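You operate a simulated robot arm through the tools that you are given. There is no shell and no other tool. Be economical: measure what you need, move in short steps, check, and stop when the job is done.

The job below is to be done with a simulated two-armed robot. You get a single attempt, and the scene is never put back.

## Task
Pick up the tag marked "L-452" with one hand, pass it to the other hand and put it on the low shelf of the packing bench. Put the box marked "twill" from the clear end of the checking bench on the grey mat. Put the small weight from the clear end of the checking bench in the tray on the lid table. Open the collar drawer, take the spare collar on the clear end of the checking bench and put it away in the inside of the collar drawer, then shut the drawer. Press the crease key three times. Take the pink sample roll and leave it on the shelf under the starch table. Close the shutter. Do these in any order. Set down upright: box.

Only the result counts: the job must be done as asked and must still hold three seconds after the hand-in. Knocking over, shifting, dropping, spilling or breaking anything else fails it. A push-on lid holds only when it is set on centred and level and pressed home; a screw cap is set on level and turned clockwise until tight.

## Robot
Two 7-joint arms with two-finger parallel grippers on one trunk, on a base that drives. Base frame: it is fixed to the floor where the robot stands at the start and does not move with it; the origin is under the middle of the robot, x ahead of it, y to its left, z up. Readings come in mm, degrees, newtons and seconds.
The left shoulder is at the start at [70, 163, 870], the right one opposite. With the tool pointing down near the work surface each hand reaches from about 380 to 880 mm from the robot's upright axis, wherever it stands, measured 20 degrees to its own side. Places, roughly: box [-2000, 3250, 750]; collar drawer [-3900, -3100, 700]; crease key [-1400, 3200, 800]; grey mat (17x17 cm) [-240, 3380, 820]; inside of the collar drawer [-3900, -3100, 700]; low shelf of the packing bench [900, -2800, 300]; pink sample roll [-1250, 3500, 1000]; shelf under the starch table [1200, 2100, 300]; shutter [-1600, -3200, 2000]; small weight [-2000, 3500, 750]; spare collar [-2000, 3500, 750]; tag [500, -250, 500]; tray on the lid table (24x18 cm) [660, -220, 500]. Payload 3.43 kg a hand.
The tool frame of a hand sits at the grasp point between the pads (the TCP): z along the fingers, y along the line on which they close. The tips reach 34 mm beyond it. The gripper opens to 128 mm. The fingers are 24 mm wide and 12 mm thick; the gripper's body (48 by 130 mm) begins 96 mm behind the TCP.
Orientation is told as [roll, pitch, yaw] about the base's x, y, z axes, in that order, counted from this pose: with the fingers straight down and closing along the base's y, the tool's x points along the base's -x, its y along +y and its z along -z.

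## Interface
- The arms move only by the tool play_rows. It takes "left_series", "right_series" or both (then of equal length, played together; a hand with none holds still); each is a list of rows, each a list of 7 numbers: the turn, a rotation vector about the base's x, y, z in rad, then the shift along the base's x, y, z in mm, then the finger opening in mm, from 0 to 128. In form: [[ax, ay, az, dx, dy, dz, jaw], ...]. A call has 1 to 20 rows; each row shifts and turns the commanded pose from where the row before left it. Each row takes 0.2 s and may step no farther than 50 mm and 8.6 degrees from the row before; otherwise, or with a gripper value out of range, the whole call is refused. A pose out of reach is approached as far as the arm can. The call stops where the force on the tool passes 40 N (or 10 N more than at its start, if that is more) or the arm is blocked; 0.2 s more then pass. The fingers move at their own pace (about 153 mm/s each) and stop on an object; they squeeze with about 45 N. The grip force told is the motor's: it shows also when the fingers shut on nothing. Time passes only in rows, and 0.2 s behind the last, so rows that do not move let the fingers close. It gives the time, the measured TCP pose, the force on the tool (base axes), the opening and the grip force at its end, in the units of the frame above (readings bear some noise), with the torque about the TCP (base axes, N m) and any sound that the robot's microphone picked up, and new pictures: "views" is both (left out), scene, wrist or none (wrist: the cameras of the hands that moved).
- Cameras (640 x 400 px; columns grow to the right, rows downward): "scene" is now at [125.4, -41.4, 1092.1]; the picture's right is [-0.51, -0.86, 0.00], its down [-0.59, 0.35, -0.73] and it looks along [0.63, -0.37, -0.68] (base axes); focal length 256 px, centre (320, 200). "left" rides on the left gripper at [76, 11, -160] in its tool frame; the picture's right is [-0.15, 0.99, 0.00], its down [-0.88, -0.13, -0.46] and it looks along [-0.45, -0.07, 0.89] (tool axes); focal length 234 px, centre (320, 200). "right" rides on the right gripper at [76, -11, -160] in its tool frame; the picture's right is [0.15, 0.99, 0.00], its down [-0.88, 0.13, -0.46] and it looks along [-0.45, 0.07, 0.89] (tool axes); focal length 234 px, centre (320, 200).
- move_column(by): slides the trunk up (or, below 0, down) by that many mm; the arms and the scene camera ride with it, the base frame stays. It gives what a move gives, with no picture.
- steer(legs): drives the robot by 1 to 6 legs, each [ahead, left, turn to the left] in mm, mm and degrees, along the robot's own axes; the way and the turn of a leg run together, so that a leg with both is an arc; at most 1500 mm and 180 degrees a leg. The arms and the cameras ride along, it lands a little off, and it stops where it bumps. It gives what a move gives, and a new picture of the scene camera.
- head_to(pan, tilt): turns the head with the scene camera to pan (to the left, within 86 degrees either way) and tilt (down, from -29 to 69), counted from straight ahead of the robot. It gives what a move gives, and a new picture of the scene camera.
- measure_at(camera, pixels): for up to 12 pixels [column, row] of the newest picture of that camera ("zoom" is the newest enlarged one), the place [x, y, z] in the base frame of the surface seen there, good to about 2 mm, but the place of the scene camera against the robot may be out by one fixed shift of up to 12 mm in any direction. The clock stands still meanwhile.
- zoom(camera, box): a new picture of the part [left, top, right, bottom] of that camera's present view, enlarged. The clock stands still meanwhile.
- close_job(): hands the job in; it is judged then, once.

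Keep the steps short. Do not move on a guess: measure, check each grasp and each placing, and mend mistakes. In all there are 145 turns and 260 pictures (those below and enlarged ones count). Leave the grippers open and the arms clear of the work at the hand-in unless told otherwise, and finish with a single line.

The tools are called after "Emit:" as a command line: name --argument value ..., lists and objects as JSON in quotes. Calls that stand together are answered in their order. play_rows: Moves the arms, as the interface text tells. Its arguments: {"type":"object","properties":{"left_series":{"type":"array"},"right_series":{"type":"array"},"views":{"type":"string","enum":["both","scene","wrist","none"]}},"required":[]} The other tools are called the same way: move_column (by) slides the trunk up or down; steer (legs) drives the base; head_to (pan, tilt) turns the head that bears the scene camera; measure_at (camera, pixels) gives the place of the surface under pixels of a picture; zoom (camera, box) takes an enlarged picture of a part of a camera's view; close_job () hands the job in.

At the start:

```text
t: 0.0
left_tcp_pos: [516.6, 59.9, 786.6]
left_tcp_rot: [0.0, 0.0, 0.0]
left_force: [-0.3, 0.7, -0.3]
left_wrist_torque: [-0.03, 0.01, 0.0]
left_opening: 127.7
left_finger_force: 0.0
right_tcp_pos: [381.9, -439.8, 765.1]
right_tcp_rot: [0.0, -0.1, 0.0]
right_force: [-0.2, 0.5, -0.2]
right_wrist_torque: [-0.01, -0.03, 0.03]
right_opening: 128.0
right_finger_force: 0.1
trunk travel left (down, up): [-350.0, 590.0]
robot x, y, heading: [1.0, -0.8, 0.2]
head pan, tilt: [-30.6, 43.0]
```

scene: 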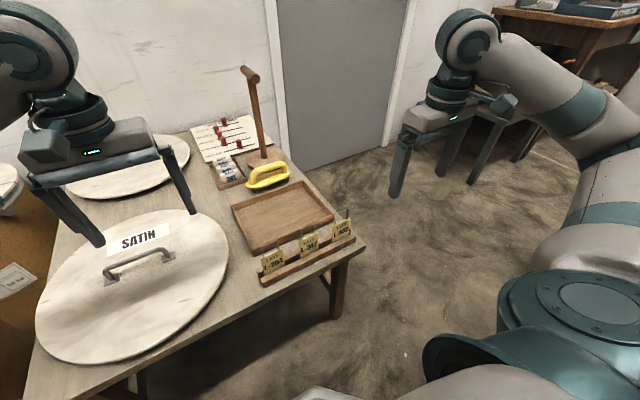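
right: 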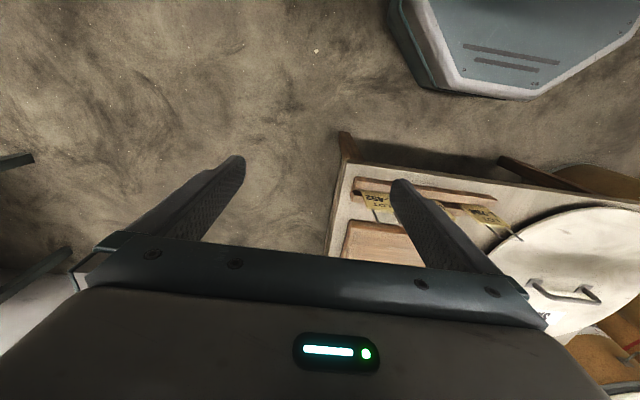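
left: 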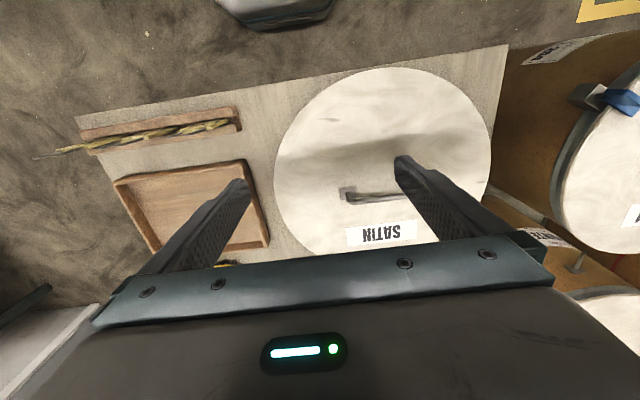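

I see three yellow tags in a holder near pixels (272,260), (309,243), (342,228). I zoom to read them.

Emit:
zoom --camera "scene" --box '[240, 190, 370, 290]'

Emit:
zoom --camera "right" --box '[330, 160, 530, 260]'

Emit:
measure_at --camera "scene" --pixels '[[272, 260], [309, 243], [342, 229], [262, 283], [355, 238], [280, 215], [236, 210], [250, 248], [333, 218], [294, 183]]'

```text
4.00 times, centred on (305, 240) of scene
```

zoom: 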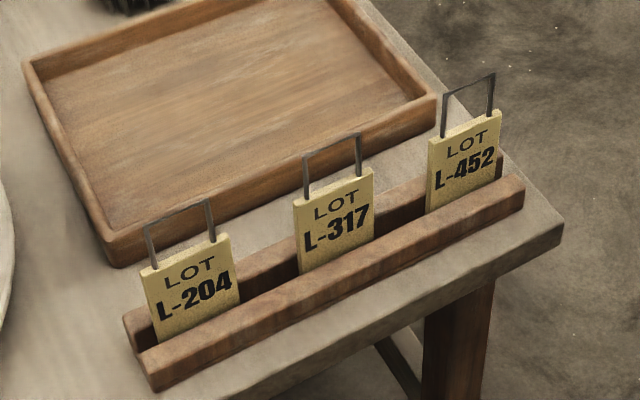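

```text
3.20 times, centred on (430, 210) of right
```

zoom: 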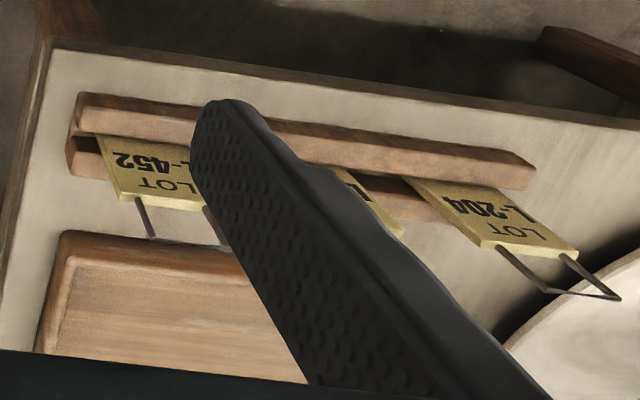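

```text
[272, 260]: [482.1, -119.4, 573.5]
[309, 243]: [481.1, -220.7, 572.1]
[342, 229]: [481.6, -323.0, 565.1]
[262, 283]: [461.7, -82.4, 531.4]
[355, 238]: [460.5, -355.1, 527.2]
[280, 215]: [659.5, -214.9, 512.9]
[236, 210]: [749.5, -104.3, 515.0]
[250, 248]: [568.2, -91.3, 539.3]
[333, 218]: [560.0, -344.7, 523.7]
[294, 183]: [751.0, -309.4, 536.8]
```

The L-452 tag is the one at the right, about (482,-323). It is a thin plate facing x. I turn the right hand by +90° so it closes along x, and bring it above the tag.

Emit:
play_rows --right_series '[[0, 0, 0.1428, 9, 10.6, -6, 70], [0, 0, 0.1428, 9, 10.6, -6, 70], [0, 0, 0.1428, 9, 10.6, -6, 70], [0, 0, 0.1428, 9, 10.6, -6, 70], [0, 0, 0.1428, 9, 10.6, -6, 70], [0, 0, 0.1428, 9, 10.6, -6, 70], [0, 0, 0.1428, 9, 10.6, -6, 70], [0, 0, 0.1428, 9, 10.6, -6, 70], [0, 0, 0.1428, 9, 10.6, -6, 70], [0, 0, 0.1428, 9, 10.6, -6, 70], [0, 0, 0.1428, 10, 10.6, -6, 70]]'

```text
t: 2.4
left_tcp_pos: [518.0, 60.7, 785.9]
left_tcp_rot: [0.0, 0.0, 0.0]
left_force: [-0.7, -0.8, 0.5]
left_wrist_torque: [0.01, 0.0, 0.0]
left_opening: 128.3
left_finger_force: 0.1
right_tcp_pos: [481.9, -323.1, 699.3]
right_tcp_rot: [-0.1, 0.0, 90.1]
right_force: [0.9, -0.6, -0.3]
right_wrist_torque: [-0.01, 0.01, -0.01]
right_opening: 69.7
right_finger_force: 0.0
trunk travel left (down, up): [-350.0, 590.0]
robot x, y, heading: [2.3, -3.4, -0.1]
head pan, tilt: [-30.6, 43.0]
```

scene: 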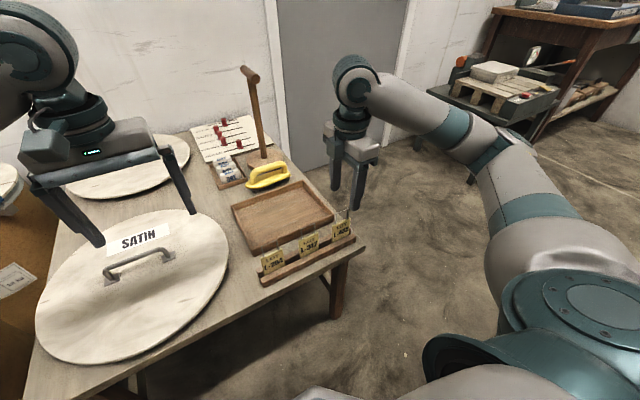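
right: 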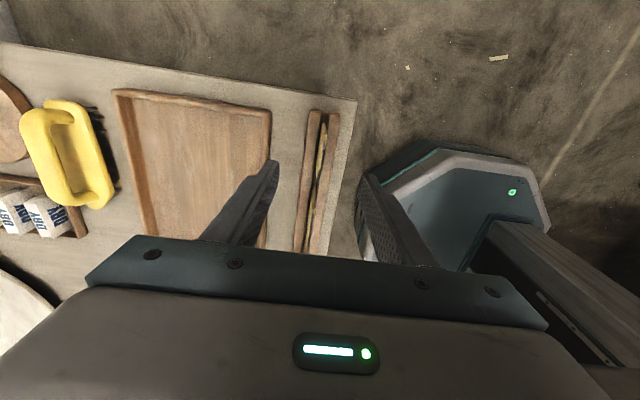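

Emit:
zoom --camera "right" --box '[270, 95, 370, 255]'

Emit:
zoom --camera "scene" --box '[310, 180, 380, 250]'

```text
2.50 times, centred on (320, 175) of right
```

zoom: 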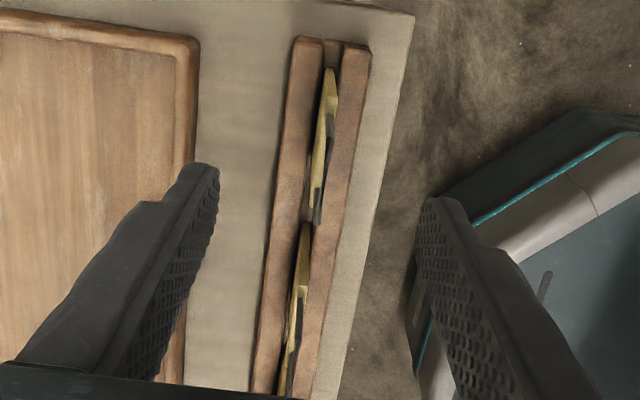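

```text
5.71 times, centred on (345, 215) of scene
```

zoom: 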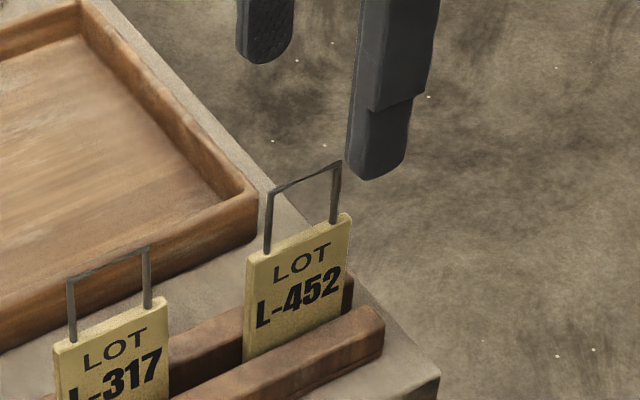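

I measure the tag and rail edges in the wrist camera, and also the tag's corners in the zoomed scene picture.

Emit:
measure_at --camera "right" --pixels '[[324, 128], [323, 135], [319, 168], [313, 192], [315, 145], [333, 145], [316, 118]]'

Emit:
measure_at --camera "zoom" --pixels '[[250, 262], [346, 220], [247, 350], [342, 280], [272, 220], [333, 190], [305, 182], [370, 320], [150, 280]]'

```text
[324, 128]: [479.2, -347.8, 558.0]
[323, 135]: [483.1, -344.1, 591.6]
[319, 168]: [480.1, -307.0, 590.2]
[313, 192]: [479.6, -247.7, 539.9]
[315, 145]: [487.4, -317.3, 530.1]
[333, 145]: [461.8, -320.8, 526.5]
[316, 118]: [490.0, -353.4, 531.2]
```

```text
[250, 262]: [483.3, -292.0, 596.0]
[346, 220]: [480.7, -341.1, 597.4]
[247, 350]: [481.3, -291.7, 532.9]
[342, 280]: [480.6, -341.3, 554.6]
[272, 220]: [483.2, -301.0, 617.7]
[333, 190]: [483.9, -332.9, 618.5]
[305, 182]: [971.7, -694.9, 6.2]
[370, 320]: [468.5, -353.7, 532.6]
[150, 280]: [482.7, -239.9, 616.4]
```

The tag is at x≈480.5, y≈-322, top z≈591, rail top ≈531. I lower the TCP to 592 (tips at 558, above the rails) and close.

Emit:
play_rows --right_series '[[0, 0, 0, -1, 0, -36, 50], [0, 0, 0, 0, 0, -36, 50], [0, 0, 0, 0, 0, -35, 50], [0, 0, 0, 0, 0, 0, 0], [0, 0, 0, 0, 0, 0, 0], [0, 0, 0, 0, 0, 0, 0]]'

```text
t: 3.8
left_tcp_pos: [517.2, 60.8, 786.6]
left_tcp_rot: [0.0, 0.0, -0.1]
left_force: [0.9, 0.6, 0.1]
left_wrist_torque: [-0.02, -0.01, -0.01]
left_opening: 128.2
left_finger_force: 0.1
right_tcp_pos: [481.2, -324.1, 591.5]
right_tcp_rot: [0.0, 0.0, 90.0]
right_force: [-0.6, 0.0, 0.3]
right_wrist_torque: [0.02, 0.03, -0.04]
right_opening: 4.6
right_finger_force: 38.6
trunk travel left (down, up): [-350.0, 590.0]
robot x, y, heading: [-2.9, -2.8, 0.1]
head pan, tilt: [-30.6, 43.0]
```

scene: 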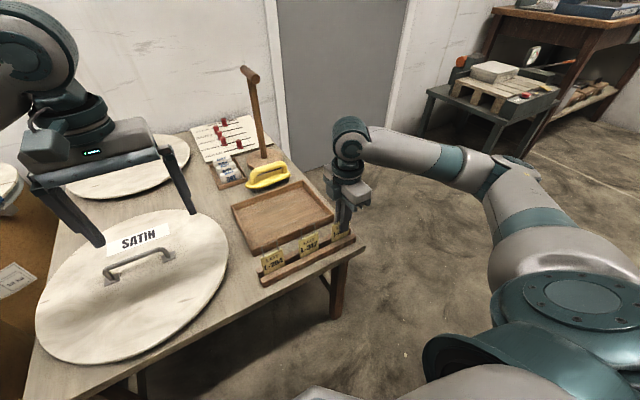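
right: 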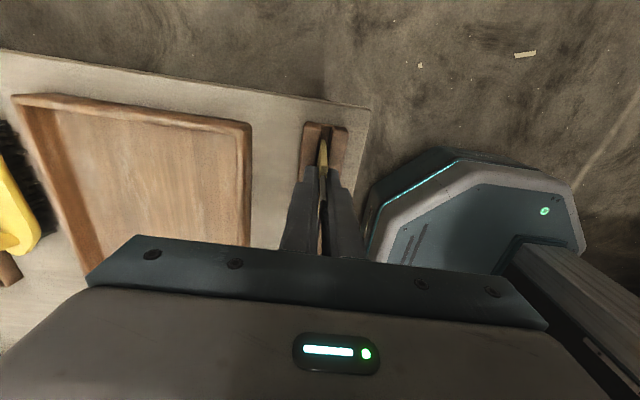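

The tag is held (opening 4.6 mm). I lift it straight up, then shift it to the middle in front of the robot, while the left hand turns to close along x.

Emit:
play_rows --right_series '[[0, 0, 0, 0, 0, 30, 0], [0, 0, 0, 0, 0, 30, 0], [0, 0, 0, 0, 0, 30, 0], [0, 0, 0, 0, 0, 40, 0], [0, 0, 0, -4, 20, 40, 0], [0, 0, 0, -4, 25, 40, 0], [0, 0, 0, -4, 25, 40, 0], [0, 0, 0, -4, 25, 39, 0], [0, 0, 0, -5, 25, 0, 0], [0, 0, 0, -5, 25, 0, 0], [0, 0, 0, -5, 29, 0, 0]]' --left_series '[[0, 0, 0.1428, -6, 0, 3, 60], [0, 0, 0.1428, -6, 0, 3, 60], [0, 0, 0.1428, -6, 0, 3, 60], [0, 0, 0.1428, -6, 0, 3, 60], [0, 0, 0.1428, -6, 0, 3, 60], [0, 0, 0.1428, -6, 0, 3, 60], [0, 0, 0.1428, -6, 0, 3, 60], [0, 0, 0.1428, -6, 0, 3, 60], [0, 0, 0.1428, -6, 0, 3, 60], [0, 0, 0.1428, -6, 0, 3, 60], [0, 0, 0.1428, -6, 0, 3, 60]]' --views "none"

Emit:
play_rows --left_series '[[-0.1428, 0, 0, 0, 0, 0, 60], [-0.1428, 0, 0, 0, 0, 0, 60], [-0.1428, 0, 0, 0, 0, 0, 60], [-0.1428, 0, 0, 0, 0, 0, 60], [-0.1428, 0, 0, 0, 0, 0, 60], [-0.1428, 0, 0, 0, 0, 0, 60], [-0.1428, 0, 0, 0, 0, 0, 60], [-0.1428, 0, 0, 0, 0, 0, 60], [-0.1428, 0, 0, 0, 0, 0, 60], [-0.1428, 0, 0, 0, 0, 0, 60], [-0.1428, 0, 0, 0, 0, 0, 60]]'

```text
t: 6.2
left_tcp_pos: [449.2, 59.8, 820.1]
left_tcp_rot: [-0.1, 0.0, 90.1]
left_force: [-0.3, 0.0, 0.9]
left_wrist_torque: [0.01, -0.06, 0.02]
left_opening: 60.1
left_finger_force: 0.0
right_tcp_pos: [447.1, -150.6, 881.2]
right_tcp_rot: [-0.1, 0.0, 90.0]
right_force: [-0.5, -0.1, 0.8]
right_wrist_torque: [0.03, -0.05, 0.04]
right_opening: 4.1
right_finger_force: 38.9
trunk travel left (down, up): [-350.0, 590.0]
robot x, y, heading: [-0.9, -0.3, -0.2]
head pan, tilt: [-30.6, 43.0]
```

```text
t: 8.6
left_tcp_pos: [452.1, 61.6, 819.2]
left_tcp_rot: [-169.3, 90.0, -79.1]
left_force: [-0.5, 0.5, 1.2]
left_wrist_torque: [0.05, -0.01, -0.03]
left_opening: 60.0
left_finger_force: 0.0
right_tcp_pos: [447.2, -149.3, 880.9]
right_tcp_rot: [0.0, 0.0, 90.1]
right_force: [-0.3, 0.7, -1.1]
right_wrist_torque: [0.01, 0.03, -0.01]
right_opening: 4.4
right_finger_force: 38.8
trunk travel left (down, up): [-350.0, 590.0]
robot x, y, heading: [-1.3, -3.0, 0.1]
head pan, tilt: [-30.6, 43.0]
```

scene: 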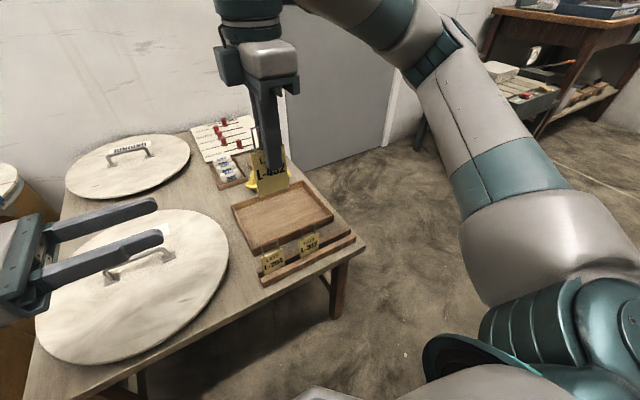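
left: 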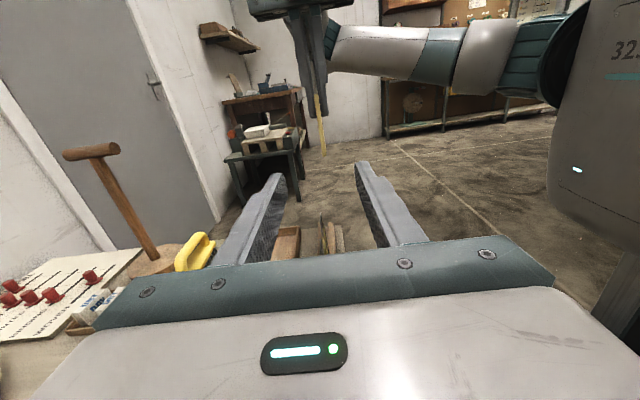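

The left hand points to the tag. I measure the tag's lower end in the left picture around (322,100–155).

Emit:
measure_at --camera "left" --pixels '[[321, 120], [322, 150], [320, 100], [318, 110], [312, 110]]'

Emit:
zoom --camera "left" --box '[280, 60, 380, 180]'

Emit:
zoom --camera "scene" --box '[230, 110, 320, 200]'

Emit:
measure_at --camera "scene" --pixels '[[277, 172], [276, 162], [262, 162], [262, 186], [286, 185]]'

```text
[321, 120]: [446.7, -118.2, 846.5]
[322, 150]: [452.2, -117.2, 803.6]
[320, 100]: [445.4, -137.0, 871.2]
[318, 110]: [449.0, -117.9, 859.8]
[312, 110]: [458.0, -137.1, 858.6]
```

```text
3.33 times, centred on (330, 120) of left
```

zoom: 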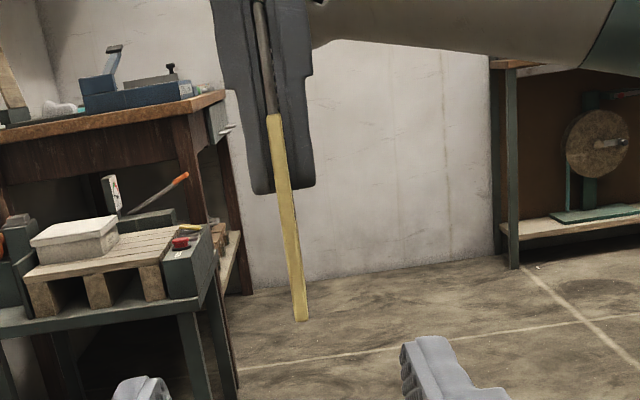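

```text
4.44 times, centred on (275, 155) of scene
```

zoom: 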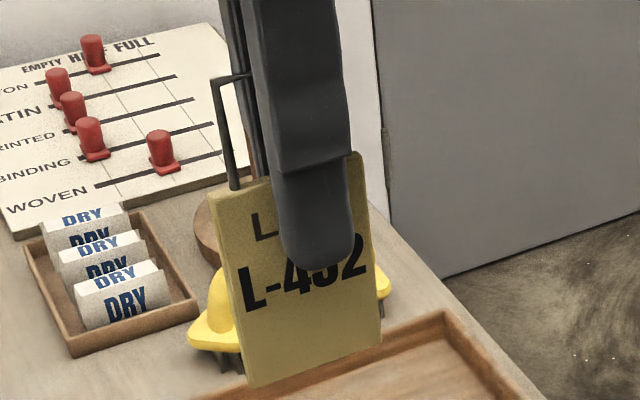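

```text
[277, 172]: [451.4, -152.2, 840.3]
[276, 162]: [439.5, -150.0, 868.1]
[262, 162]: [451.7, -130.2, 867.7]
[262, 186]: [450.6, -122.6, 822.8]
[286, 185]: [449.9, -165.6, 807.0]
```

The tag's free part spans z≈798–847 at x≈451. The left hand at z 819, x 452 fits. I slide it along −y by 192 mm and close.

Emit:
play_rows --left_series '[[0, 0, 0, 0, -45, 0, 60], [0, 0, 0, 0, -45, 0, 50], [0, 0, 0, 0, -42, 1, 50], [0, 0, 0, 0, -30, 1, 50], [0, 0, 0, 0, -30, 0, 50], [0, 0, 0, 0, 0, 0, 0], [0, 0, 0, 0, 0, 0, 0], [0, 0, 0, 0, 0, 0, 0]]'

```text
t: 10.4
left_tcp_pos: [451.1, -131.7, 821.3]
left_tcp_rot: [-139.5, 90.0, -49.6]
left_force: [-20.7, 3.9, 2.6]
left_wrist_torque: [-0.08, -0.39, -0.28]
left_opening: 4.7
left_finger_force: 39.3
right_tcp_pos: [450.1, -149.8, 879.3]
right_tcp_rot: [0.0, 0.0, 90.0]
right_force: [21.0, -4.4, -2.2]
right_wrist_torque: [-0.16, -0.87, -0.09]
right_opening: 4.4
right_finger_force: 38.5
trunk travel left (down, up): [-350.0, 590.0]
robot x, y, heading: [-0.7, 0.2, 0.2]
head pan, tilt: [-30.6, 43.0]
```

scene: 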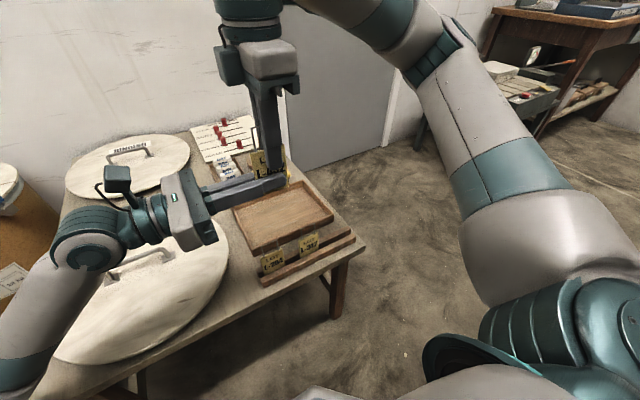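
left: 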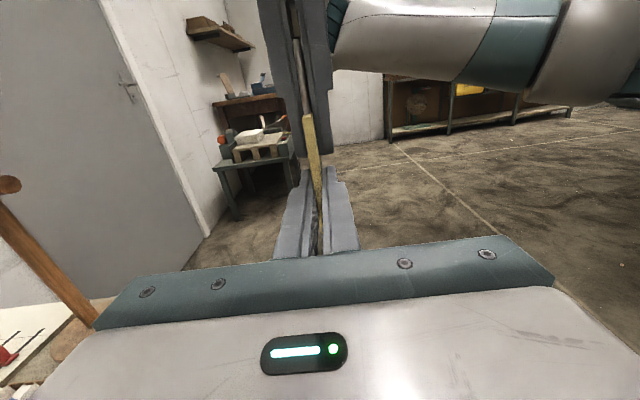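

Both hands hold the tag. I open the right hand (modestly) and raise it off the tag.

Emit:
play_rows --right_series '[[0, 0, 0, 0, 0, 0, 40], [0, 0, 0, 0, 0, 0, 40], [0, 0, 0, 0, 0, 30, 40], [0, 0, 0, 0, 0, 40, 40], [0, 0, 0, 0, -30, 30, 40], [0, 0, 0, 0, -45, 0, 40], [0, 0, 0, 0, -45, 0, 40], [0, 0, 0, 0, -45, 0, 40], [0, 0, 0, 0, -45, 0, 40]]'

```text
t: 12.4
left_tcp_pos: [451.0, -132.1, 821.3]
left_tcp_rot: [-31.3, 89.9, 58.7]
left_force: [0.6, 0.0, 0.4]
left_wrist_torque: [0.02, -0.01, -0.01]
left_opening: 4.8
left_finger_force: 39.7
right_tcp_pos: [447.1, -359.6, 981.7]
right_tcp_rot: [-0.2, -0.1, 90.1]
right_force: [-0.2, -0.1, 0.2]
right_wrist_torque: [0.01, 0.0, 0.05]
right_opening: 40.0
right_finger_force: 0.0
trunk travel left (down, up): [-350.0, 590.0]
robot x, y, heading: [-1.3, -1.6, 0.0]
head pan, tilt: [-30.6, 43.0]
```

scene: 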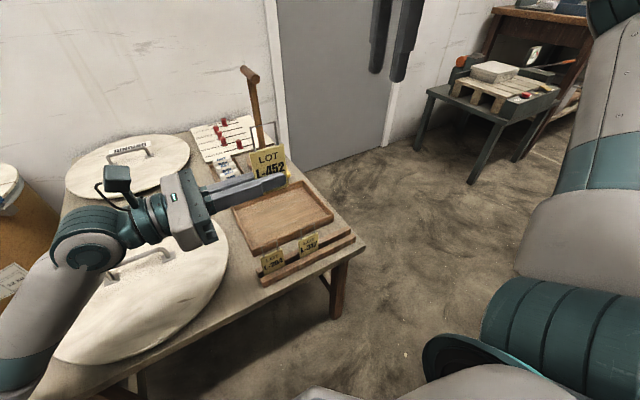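
right: 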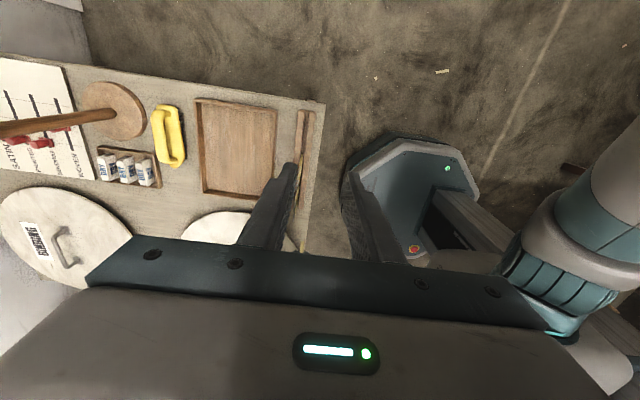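

The left hand holds L-452 alone. I draw the left hand clear of the table, then back off and turn right to see the packing bench.

Emit:
play_rows --left_series '[[0, 0, 0, -10, 40, 20, 0], [0, 0, 0, -10, 40, 20, 0], [0, 0, 0, -10, 40, 20, 0], [0, 0, 0, -10, 40, 20, 0], [0, 0, 0, -10, 40, 0, 0]]' --right_series '[[0, 0, 0, -10, 10, 0, 40], [0, 0, 0, -10, 0, 0, 40], [0, 0, 0, -10, 0, 0, 40], [0, 0, 0, -10, 0, 0, 40], [0, 0, 0, -10, 0, 0, 40]]' --views "none"

Emit:
steer --legs '[[-300, 0, 0], [0, 0, -80]]'

Emit:
head_to --pan 0 --tilt 20

```text
t: 13.6
left_tcp_pos: [430.6, 57.5, 878.8]
left_tcp_rot: [-100.6, 88.5, -10.0]
left_force: [-0.2, 0.7, -0.7]
left_wrist_torque: [0.02, 0.02, 0.0]
left_opening: 4.4
left_finger_force: 38.6
left hand out of reach, approached as far as the arm can: row 4, 5
right_tcp_pos: [398.6, -345.5, 981.5]
right_tcp_rot: [0.0, 0.2, 90.1]
right_force: [-0.1, 1.3, 0.9]
right_wrist_torque: [-0.16, 0.0, -0.01]
right_opening: 40.1
right_finger_force: 0.1
trunk travel left (down, up): [-350.0, 590.0]
robot x, y, heading: [-1.9, 3.0, -0.1]
head pan, tilt: [-30.6, 43.0]
```

```text
t: 19.1
left_tcp_pos: [-184.4, -420.0, 879.9]
left_tcp_rot: [-92.5, 88.5, -83.7]
left_force: [0.4, 0.8, -0.2]
left_wrist_torque: [-0.02, 0.01, -0.01]
left_opening: 4.6
left_finger_force: 39.3
right_tcp_pos: [-587.2, -443.7, 980.2]
right_tcp_rot: [0.0, 0.0, 8.4]
right_force: [-0.7, -0.6, 0.6]
right_wrist_torque: [-0.01, 0.02, 0.02]
right_opening: 40.1
right_finger_force: 0.0
trunk travel left (down, up): [-350.0, 590.0]
robot x, y, heading: [-300.0, 2.1, -81.6]
head pan, tilt: [-30.6, 43.0]
```

scene: 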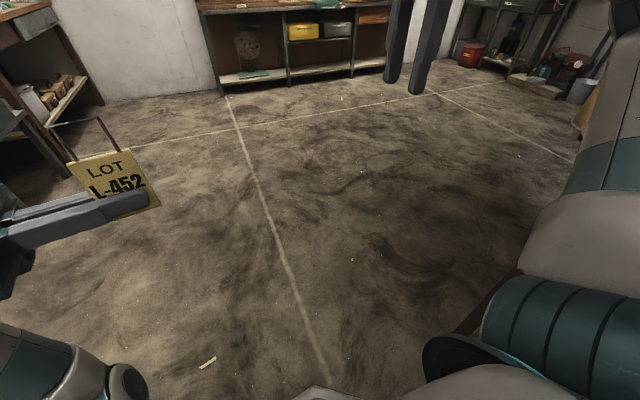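

```text
t: 20.1
left_tcp_pos: [-184.3, -418.6, 880.3]
left_tcp_rot: [-92.4, 88.5, -83.6]
left_force: [0.2, 0.7, -0.7]
left_wrist_torque: [-0.01, -0.02, 0.0]
left_opening: 4.5
left_finger_force: 39.0
right_tcp_pos: [-585.9, -445.2, 980.7]
right_tcp_rot: [-0.1, 0.0, 8.3]
right_force: [0.2, -0.6, 0.1]
right_wrist_torque: [-0.02, -0.02, -0.01]
right_opening: 39.9
right_finger_force: 0.0
trunk travel left (down, up): [-350.0, 590.0]
robot x, y, heading: [-299.0, -3.7, -81.6]
head pan, tilt: [0.0, 20.0]
```

scene: 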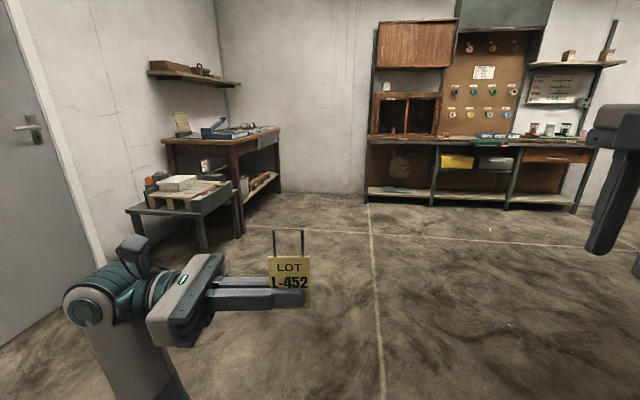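

I see the packing bench at (220,145) with a low shelf at (258,185), and the wall unit ahead. I measure its points and zoom.

Emit:
measure_at --camera "scene" --pixels '[[258, 186], [268, 178], [245, 195], [240, 232], [205, 250], [280, 130], [236, 141], [208, 205], [372, 195], [278, 190], [430, 25], [500, 140]]'

Emit:
zoom --camera "scene" --box '[120, 100, 300, 250]'

```text
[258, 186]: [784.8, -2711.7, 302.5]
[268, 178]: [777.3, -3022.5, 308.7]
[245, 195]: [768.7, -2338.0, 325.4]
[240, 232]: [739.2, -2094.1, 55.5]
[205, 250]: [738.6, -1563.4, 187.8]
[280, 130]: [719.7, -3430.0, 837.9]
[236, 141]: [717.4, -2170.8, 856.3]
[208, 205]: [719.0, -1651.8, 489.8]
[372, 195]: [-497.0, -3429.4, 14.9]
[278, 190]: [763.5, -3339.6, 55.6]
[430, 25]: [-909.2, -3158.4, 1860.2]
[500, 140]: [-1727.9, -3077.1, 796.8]
```

```text
2.67 times, centred on (210, 175) of scene
```

zoom: 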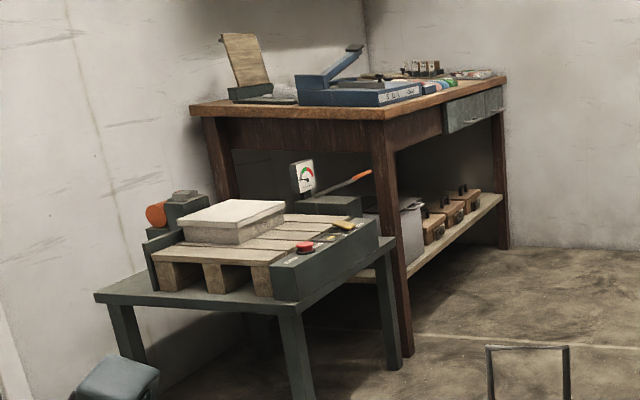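

The bench front faces −x at x≈720–745 and the shelf is at z≈303. I drive to about (-250,-2750) facing +x.

Emit:
steer --legs '[[0, 0, -8.4], [1450, 0, 0], [1280, 0, 0], [0, 0, 90]]'

Emit:
head_to --pan 0 --tilt 35

```text
t: 33.4
left_tcp_pos: [-286.0, -3110.1, 879.6]
left_tcp_rot: [-91.3, 88.6, -91.3]
left_force: [-1.0, 0.6, -0.1]
left_wrist_torque: [-0.01, -0.03, 0.01]
left_opening: 4.7
left_finger_force: 39.0
right_tcp_pos: [-688.5, -3071.7, 980.2]
right_tcp_rot: [0.1, 0.2, -0.1]
right_force: [0.4, 1.9, 0.2]
right_wrist_torque: [-0.43, -0.02, 0.08]
right_opening: 39.9
right_finger_force: 0.1
trunk travel left (down, up): [-350.0, 590.0]
robot x, y, heading: [-337.8, -2678.2, -90.4]
head pan, tilt: [0.0, 20.0]
stopped in leg 3: the force on the tool passed its limit at 76 N (the readings are from after the stop); the commanded pose is now the measured one
```

scene: 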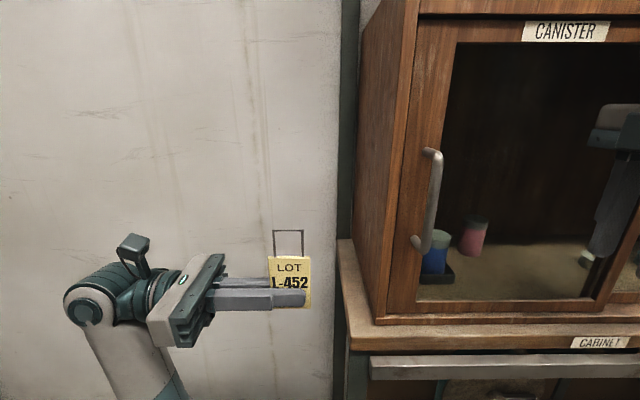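

```text
t: 34.2
left_tcp_pos: [-287.9, -3109.8, 880.3]
left_tcp_rot: [-91.8, 88.5, -91.9]
left_force: [-0.3, 0.3, 0.5]
left_wrist_torque: [0.01, 0.0, 0.01]
left_opening: 4.8
left_finger_force: 39.0
right_tcp_pos: [-687.7, -3070.1, 979.6]
right_tcp_rot: [0.3, 0.2, 0.0]
right_force: [0.1, 3.7, 1.2]
right_wrist_torque: [-0.51, -0.06, 0.08]
right_opening: 39.8
right_finger_force: 0.1
trunk travel left (down, up): [-350.0, 590.0]
robot x, y, heading: [-333.3, -2680.2, -90.9]
head pan, tilt: [0.0, 35.0]
```

scene: 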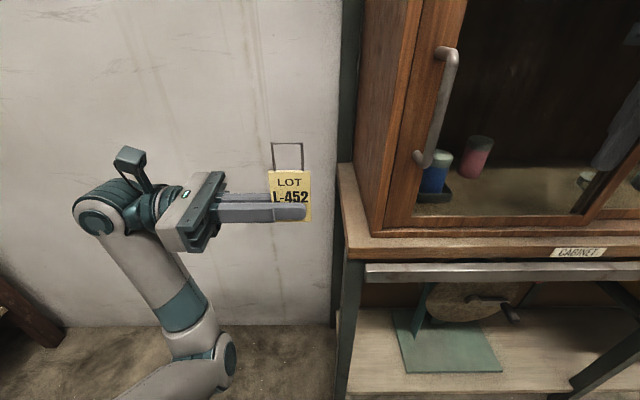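

The right hand touched the cabinet's glass. I back off straight before turning, then look at the cabinet and the bench.

Emit:
steer --legs '[[-330, 0, 0], [0, 0, 91]]'

Emit:
head_to --pan -70 --tilt 15

Emit:
head_to --pan 0 --tilt 30

```text
t: 40.2
left_tcp_pos: [98.3, -2286.0, 879.9]
left_tcp_rot: [-92.2, 88.5, -0.4]
left_force: [0.2, 0.4, -0.5]
left_wrist_torque: [-0.05, 0.0, 0.0]
left_opening: 4.6
left_finger_force: 39.3
right_tcp_pos: [70.9, -2688.8, 980.5]
right_tcp_rot: [0.3, 0.0, 91.7]
right_force: [0.6, -0.5, 0.9]
right_wrist_torque: [0.02, 0.0, -0.02]
right_opening: 39.8
right_finger_force: 0.0
trunk travel left (down, up): [-350.0, 590.0]
robot x, y, heading: [-333.9, -2349.7, 1.1]
head pan, tilt: [0.0, 35.0]
```

scene: 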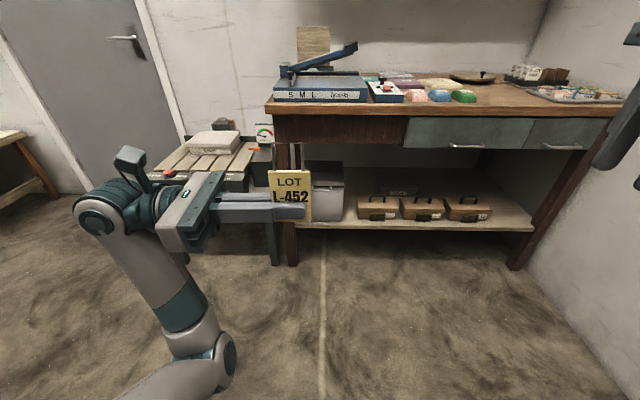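

```text
t: 41.6
left_tcp_pos: [96.7, -2286.3, 879.9]
left_tcp_rot: [-91.9, 88.4, -0.1]
left_force: [0.6, -0.8, -0.6]
left_wrist_torque: [0.02, 0.02, 0.01]
left_opening: 4.8
left_finger_force: 38.9
right_tcp_pos: [70.9, -2688.9, 980.5]
right_tcp_rot: [0.2, 0.1, 91.8]
right_force: [-0.2, 0.2, 0.4]
right_wrist_torque: [0.03, 0.01, -0.02]
right_opening: 39.8
right_finger_force: 0.1
trunk travel left (down, up): [-350.0, 590.0]
robot x, y, heading: [-329.7, -2349.5, 1.4]
head pan, tilt: [-70.0, 15.0]
```

scene: 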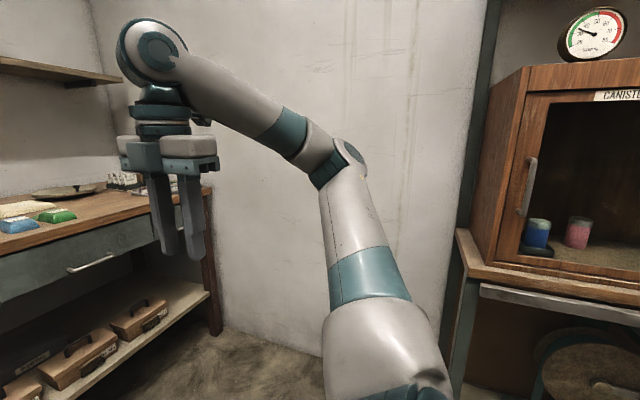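

```text
t: 43.0
left_tcp_pos: [97.1, -2286.3, 880.5]
left_tcp_rot: [-91.9, 88.5, -0.1]
left_force: [-0.4, -0.4, -0.2]
left_wrist_torque: [-0.01, 0.01, 0.0]
left_opening: 4.8
left_finger_force: 38.9
right_tcp_pos: [71.6, -2689.2, 981.4]
right_tcp_rot: [0.3, 0.1, 91.8]
right_force: [0.9, -0.7, -0.5]
right_wrist_torque: [0.0, 0.01, 0.01]
right_opening: 39.8
right_finger_force: 0.0
trunk travel left (down, up): [-350.0, 590.0]
robot x, y, heading: [-332.0, -2350.4, 1.4]
head pan, tilt: [0.0, 30.0]
```

scene: 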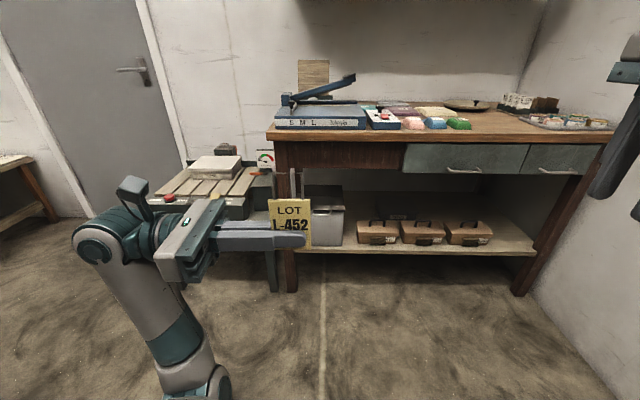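

The cabinet looks intact. Now I measure the shelf's free areas.

Emit:
measure_at --camera "scene" --pixels '[[349, 248], [350, 232], [378, 245], [400, 250], [490, 246], [505, 230], [515, 245], [500, 215], [520, 252], [393, 205], [420, 172], [520, 180]]'

Emit:
zoom --camera "scene" --box '[280, 150, 560, 280]'

```text
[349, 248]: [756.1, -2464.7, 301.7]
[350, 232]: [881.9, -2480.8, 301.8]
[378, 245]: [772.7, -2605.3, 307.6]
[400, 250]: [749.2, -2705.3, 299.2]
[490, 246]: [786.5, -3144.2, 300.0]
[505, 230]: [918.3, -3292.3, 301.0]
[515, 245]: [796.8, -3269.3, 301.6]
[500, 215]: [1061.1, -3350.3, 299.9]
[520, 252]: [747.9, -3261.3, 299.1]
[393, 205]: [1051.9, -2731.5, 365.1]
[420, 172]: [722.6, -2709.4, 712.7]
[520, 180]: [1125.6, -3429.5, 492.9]
```

```text
2.29 times, centred on (420, 215) of scene
```

zoom: 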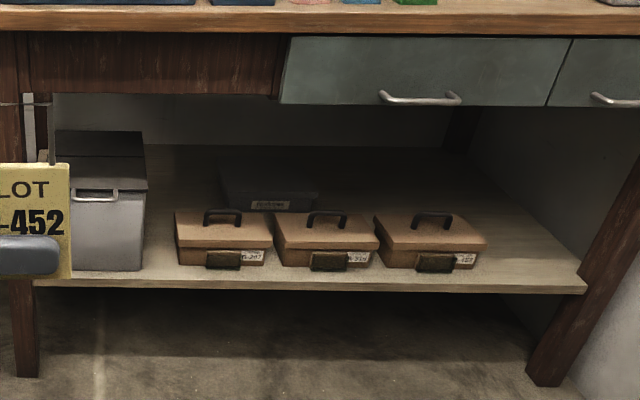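

Free space is at the shelf's right end, around (830,-3250). I turn the left hand to point ahead (tag stays upright, loop up) and tuck the right hand in.

Emit:
play_rows --left_series '[[0, 0, 0.1428, 16, 5, 0, 0], [0, 0, 0.1428, 16, 5, 0, 0], [0, 0, 0.1428, 16, 5, 0, 0], [0, 0, 0.1428, 16, 5, 0, 0], [0, 0, 0.1428, 16, 5, 0, 0], [0, 0, 0.1428, 16, 5, 0, 0], [0, 0, 0.1428, 16, 5, 0, 0], [0, 0, 0.1428, 16, 5, 0, 0], [0, 0, 0.1428, 16, 5, 0, 0], [0, 0, 0.1428, 16, 5, 0, 0], [0, 0, 0.1428, 16, 5, 0, 0]]'

```text
t: 45.5
left_tcp_pos: [111.2, -2283.2, 882.8]
left_tcp_rot: [-90.4, 88.1, 8.5]
left_force: [-0.7, -0.1, 0.1]
left_wrist_torque: [0.03, 0.01, 0.04]
left_opening: 4.6
left_finger_force: 38.6
left hand out of reach, approached as far as the arm can: row 1, 2, 3, 4, 5, 6, 7, 8, 9, 10, 11
right_tcp_pos: [71.0, -2688.5, 981.6]
right_tcp_rot: [0.1, 0.1, 91.9]
right_force: [0.3, 0.0, 0.8]
right_wrist_torque: [0.04, 0.0, 0.03]
right_opening: 40.0
right_finger_force: 0.0
trunk travel left (down, up): [-350.0, 590.0]
robot x, y, heading: [-332.3, -2352.2, 0.9]
head pan, tilt: [0.0, 30.0]
```

scene: 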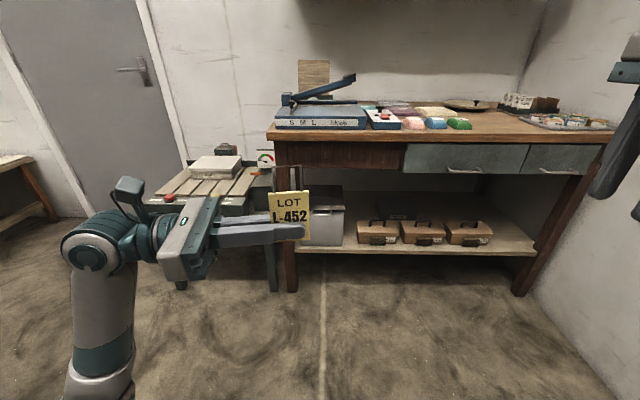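
left: 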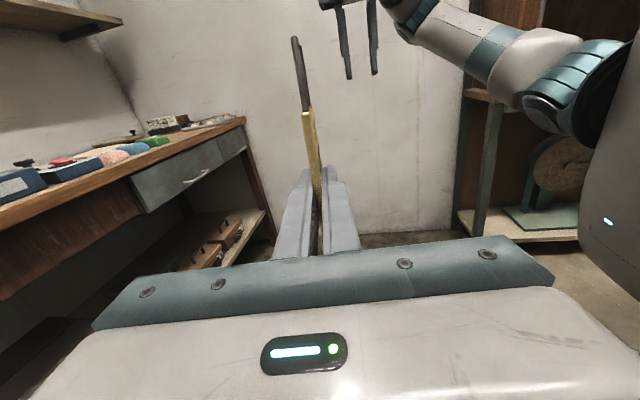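

The arm got stuck short of the commanded pose. I try pushing the commanded position further forward, where the arm has more room.

Emit:
play_rows --left_series '[[0, 0, 0, 0, -30, 0, 0], [0, 0, 0, 20, -30, 0, 0], [0, 0, 0, 20, -30, 0, 0], [0, 0, 0, 20, -30, 0, 0], [0, 0, 0, 20, -30, 0, 0]]'

```text
t: 46.6
left_tcp_pos: [193.8, -2432.4, 880.7]
left_tcp_rot: [-87.1, 88.1, 11.7]
left_force: [0.3, -0.2, -0.4]
left_wrist_torque: [0.01, -0.01, -0.04]
left_opening: 4.7
left_finger_force: 38.8
right_tcp_pos: [72.6, -2689.3, 979.4]
right_tcp_rot: [0.4, 0.1, 91.7]
right_force: [0.1, 0.4, 0.0]
right_wrist_torque: [0.01, 0.0, -0.03]
right_opening: 40.1
right_finger_force: 0.0
trunk travel left (down, up): [-350.0, 590.0]
robot x, y, heading: [-328.1, -2348.1, 1.4]
head pan, tilt: [0.0, 30.0]
```

scene: 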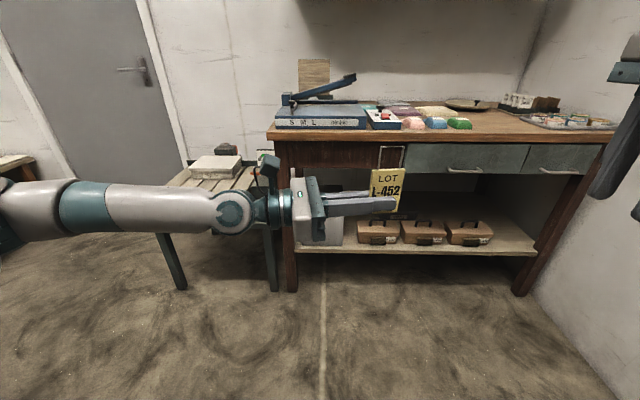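
left: 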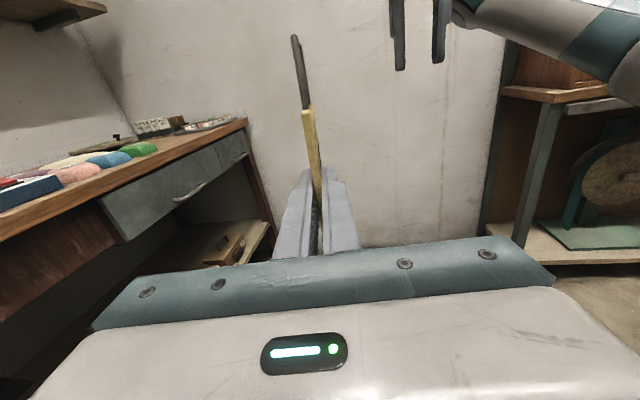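

That worked; the hand now has room. I yaw it to point ahead.

Emit:
play_rows --left_series '[[0, 0, 0.1428, 6, 8, 0, 0], [0, 0, 0.1428, 6, 8, 0, 0], [0, 0, 0.1428, 6, 8, 0, 0], [0, 0, 0.1428, 6, 8, 0, 0], [0, 0, 0.1428, 6, 8, 0, 0], [0, 0, 0.1428, 6, 8, 0, 0], [0, 0, 0.1428, 6, 8, 0, 0], [0, 0, 0.1428, 6, 8, 0, 0], [0, 0, 0.1428, 6, 8, 0, 0], [0, 0, 0.1428, 6, 8, 0, 0]]' --views "scene"

```text
t: 48.9
left_tcp_pos: [221.5, -2340.0, 860.3]
left_tcp_rot: [-67.9, 87.3, 76.3]
left_force: [0.0, -0.5, 0.4]
left_wrist_torque: [-0.02, 0.0, 0.01]
left_opening: 4.6
left_finger_force: 39.1
left hand out of reach, approached as far as the arm can: row 6, 7, 8, 9, 10
right_tcp_pos: [71.2, -2689.1, 979.6]
right_tcp_rot: [0.2, 0.0, 91.8]
right_force: [-0.6, 0.7, -0.7]
right_wrist_torque: [0.0, -0.02, 0.02]
right_opening: 40.0
right_finger_force: 0.0
trunk travel left (down, up): [-350.0, 590.0]
robot x, y, heading: [-330.4, -2348.9, 1.4]
head pan, tilt: [0.0, 30.0]
```

scene: 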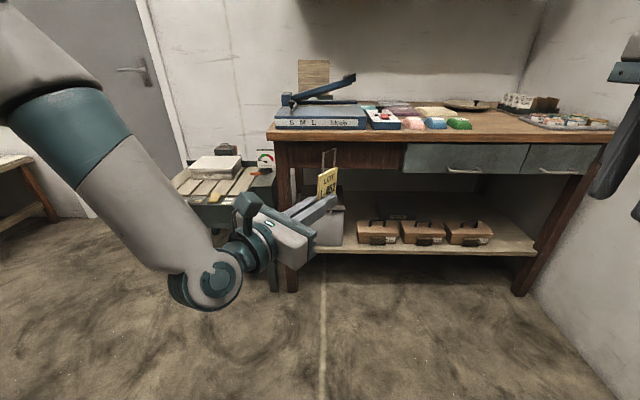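

The hand points about −37° now, which is good for approaching the shelf's right end. I lower the trunk and drive to about (0,-2620) heading −38°, well before the bench.

Emit:
steer --legs '[[280, -280, 0], [0, 0, -39]]'

Emit:
move_column --by -340

Emit:
head_to --pan 0 --tilt 20

```text
t: 53.2
left_tcp_pos: [394.4, -2967.4, 860.4]
left_tcp_rot: [-68.0, 87.3, 37.0]
left_force: [-0.8, -0.2, -0.2]
left_wrist_torque: [0.02, 0.01, 0.03]
left_opening: 4.9
left_finger_force: 39.6
right_tcp_pos: [56.2, -3144.3, 980.9]
right_tcp_rot: [0.2, 0.2, 52.6]
right_force: [-0.3, -0.1, -0.4]
right_wrist_torque: [0.01, 0.0, -0.04]
right_opening: 40.0
right_finger_force: 0.0
trunk travel left (down, up): [-350.0, 590.0]
robot x, y, heading: [-42.8, -2624.9, -38.0]
head pan, tilt: [0.0, 30.0]
```

scene: 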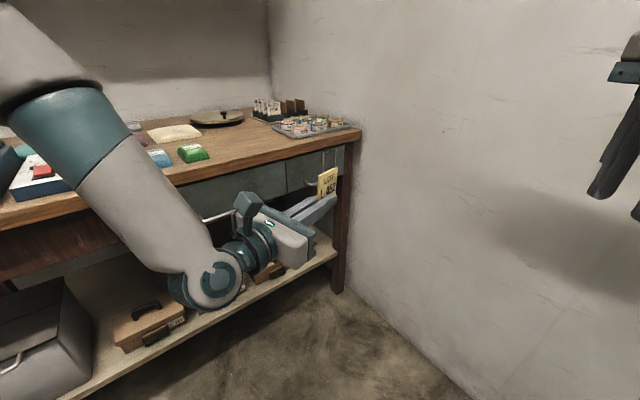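

```text
t: 56.5
left_tcp_pos: [393.0, -2966.8, 519.6]
left_tcp_rot: [-68.0, 87.2, 37.0]
left_force: [-0.7, -0.2, 0.1]
left_wrist_torque: [0.02, -0.01, 0.03]
left_opening: 4.7
left_finger_force: 38.8
right_tcp_pos: [56.9, -3143.6, 640.9]
right_tcp_rot: [0.4, 0.1, 52.7]
right_force: [-0.3, 0.0, -0.5]
right_wrist_torque: [-0.01, 0.0, -0.01]
right_opening: 40.0
right_finger_force: 0.1
trunk travel left (down, up): [-10.0, 930.0]
robot x, y, heading: [-41.4, -2628.6, -37.7]
head pan, tilt: [0.0, 30.0]
```

```text
t: 57.2
left_tcp_pos: [395.3, -2966.4, 519.4]
left_tcp_rot: [-67.8, 87.3, 37.0]
left_force: [-0.2, -0.6, 0.2]
left_wrist_torque: [0.0, 0.0, 0.02]
left_opening: 4.6
left_finger_force: 39.2
right_tcp_pos: [57.1, -3142.6, 640.9]
right_tcp_rot: [0.3, 0.1, 52.6]
right_force: [-0.3, 0.6, 1.5]
right_wrist_torque: [0.01, -0.01, 0.0]
right_opening: 39.9
right_finger_force: 0.0
trunk travel left (down, up): [-10.0, 930.0]
robot x, y, heading: [-37.0, -2626.8, -37.6]
head pan, tilt: [0.0, 20.0]
```

scene: 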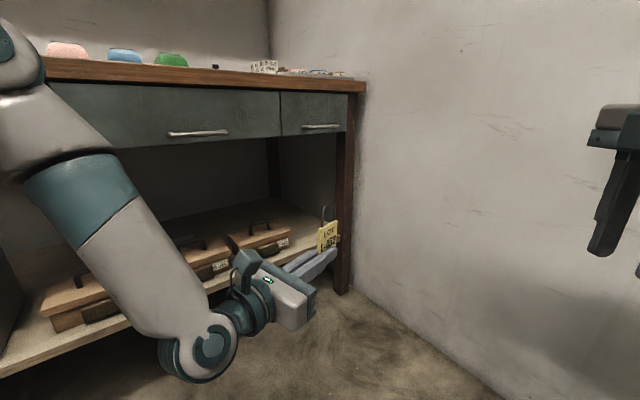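

Trunk is low. Now I yaw the hand toward the shelf (currently it points about −76°), advancing slightly.

Emit:
play_rows --left_series '[[0, 0, 0.14, 12, 0, -15, 0], [0, 0, 0.14, 12, 0, -15, 0], [0, 0, 0.14, 12, 0, -15, 0], [0, 0, 0.14, 12, 0, -15, 0], [0, 0, 0.14, 12, 0, -15, 0], [0, 0, 0.14, 12, 0, -15, 0]]'

```text
t: 58.6
left_tcp_pos: [393.7, -2966.5, 519.9]
left_tcp_rot: [-67.9, 87.3, 37.0]
left_force: [0.2, 0.2, -0.7]
left_wrist_torque: [0.03, 0.01, 0.02]
left_opening: 4.9
left_finger_force: 39.1
left hand out of reach, approached as far as the arm can: row 1, 2, 3, 4, 5, 6
right_tcp_pos: [57.2, -3142.5, 640.7]
right_tcp_rot: [0.3, 0.2, 52.6]
right_force: [0.8, 0.9, 0.4]
right_wrist_torque: [-0.01, 0.02, -0.02]
right_opening: 40.0
right_finger_force: 0.0
trunk travel left (down, up): [-10.0, 930.0]
robot x, y, heading: [-42.3, -2627.8, -37.7]
head pan, tilt: [0.0, 20.0]
```

scene: 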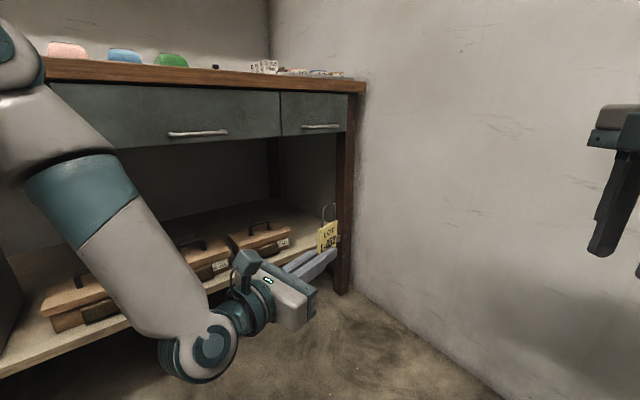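
left: 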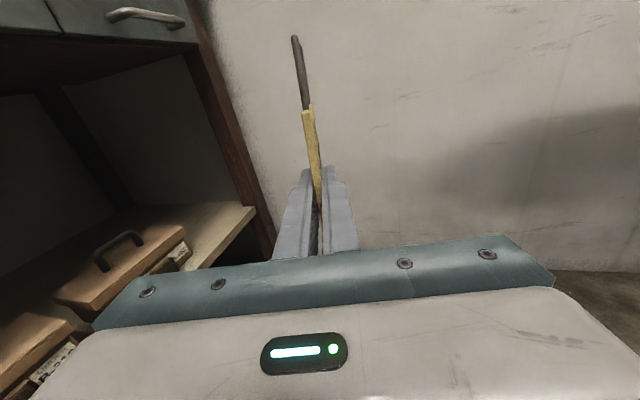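

The wrist is at a joint limit this way round. I'll bring the hand back to fingers-down (reverse of the earlier roll) and yaw back, then tilt only slightly forward for the shelf.

Emit:
play_rows --left_series '[[0.1385, 0.0346, 0, 0, 0, 5, 0], [0.1385, 0.0346, 0, 0, 0, 5, 0], [0.1385, 0.0346, 0, 0, 0, 5, 0], [0.1385, 0.0346, 0, 0, 0, 5, 0], [0.1385, 0.0346, 0, 0, 0, 5, 0], [0.1385, 0.0346, 0, 0, 0, 0, 0], [0.1385, 0.0346, 0, 0, 0, 0, 0], [0.1385, 0.0346, 0, 0, 0, 0, 0], [0.1385, 0.0346, 0, 0, 0, 0, 0], [0.1385, 0.0346, 0, 0, 0, 0, 0], [0.1385, 0.0346, 0, 0, 0, 0, 0], [0, 0, -0.13, 0, 0, 0, 0], [0, 0, -0.13, 0, 0, 0, 0], [0, 0, -0.13, 0, 0, 0, 0], [0, 0, -0.13, 0, 0, 0, 0], [0, 0, -0.13, 0, 0, 0, 0], [0, 0, -0.13, 0, 0, 0, 0], [0, 0, -0.13, 0, 0, 0, 0]]'

```text
t: 62.4
left_tcp_pos: [394.9, -2966.2, 520.6]
left_tcp_rot: [-67.9, 87.3, -15.1]
left_force: [0.4, -0.2, 0.8]
left_wrist_torque: [0.09, -0.02, 0.0]
left_opening: 4.8
left_finger_force: 39.8
left hand out of reach, approached as far as the arm can: row 1, 2, 3, 4, 5, 6, 7, 8, 9, 10, 11
right_tcp_pos: [57.7, -3142.3, 639.8]
right_tcp_rot: [0.2, 0.2, 52.6]
right_force: [1.2, -0.5, 0.9]
right_wrist_torque: [0.03, 0.04, -0.01]
right_opening: 39.7
right_finger_force: 0.0
trunk travel left (down, up): [-10.0, 930.0]
robot x, y, heading: [-41.4, -2620.0, -37.9]
head pan, tilt: [0.0, 20.0]
```

scene: 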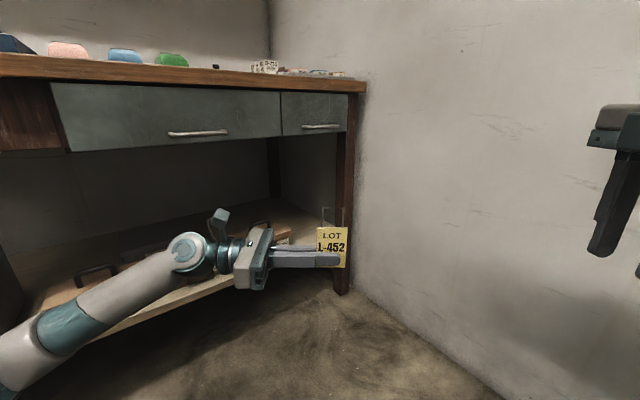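
left: 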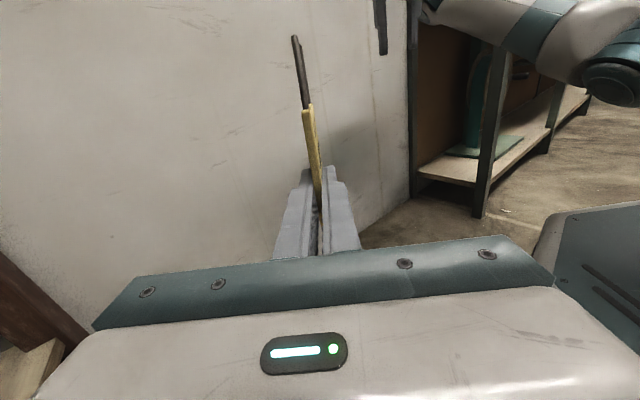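

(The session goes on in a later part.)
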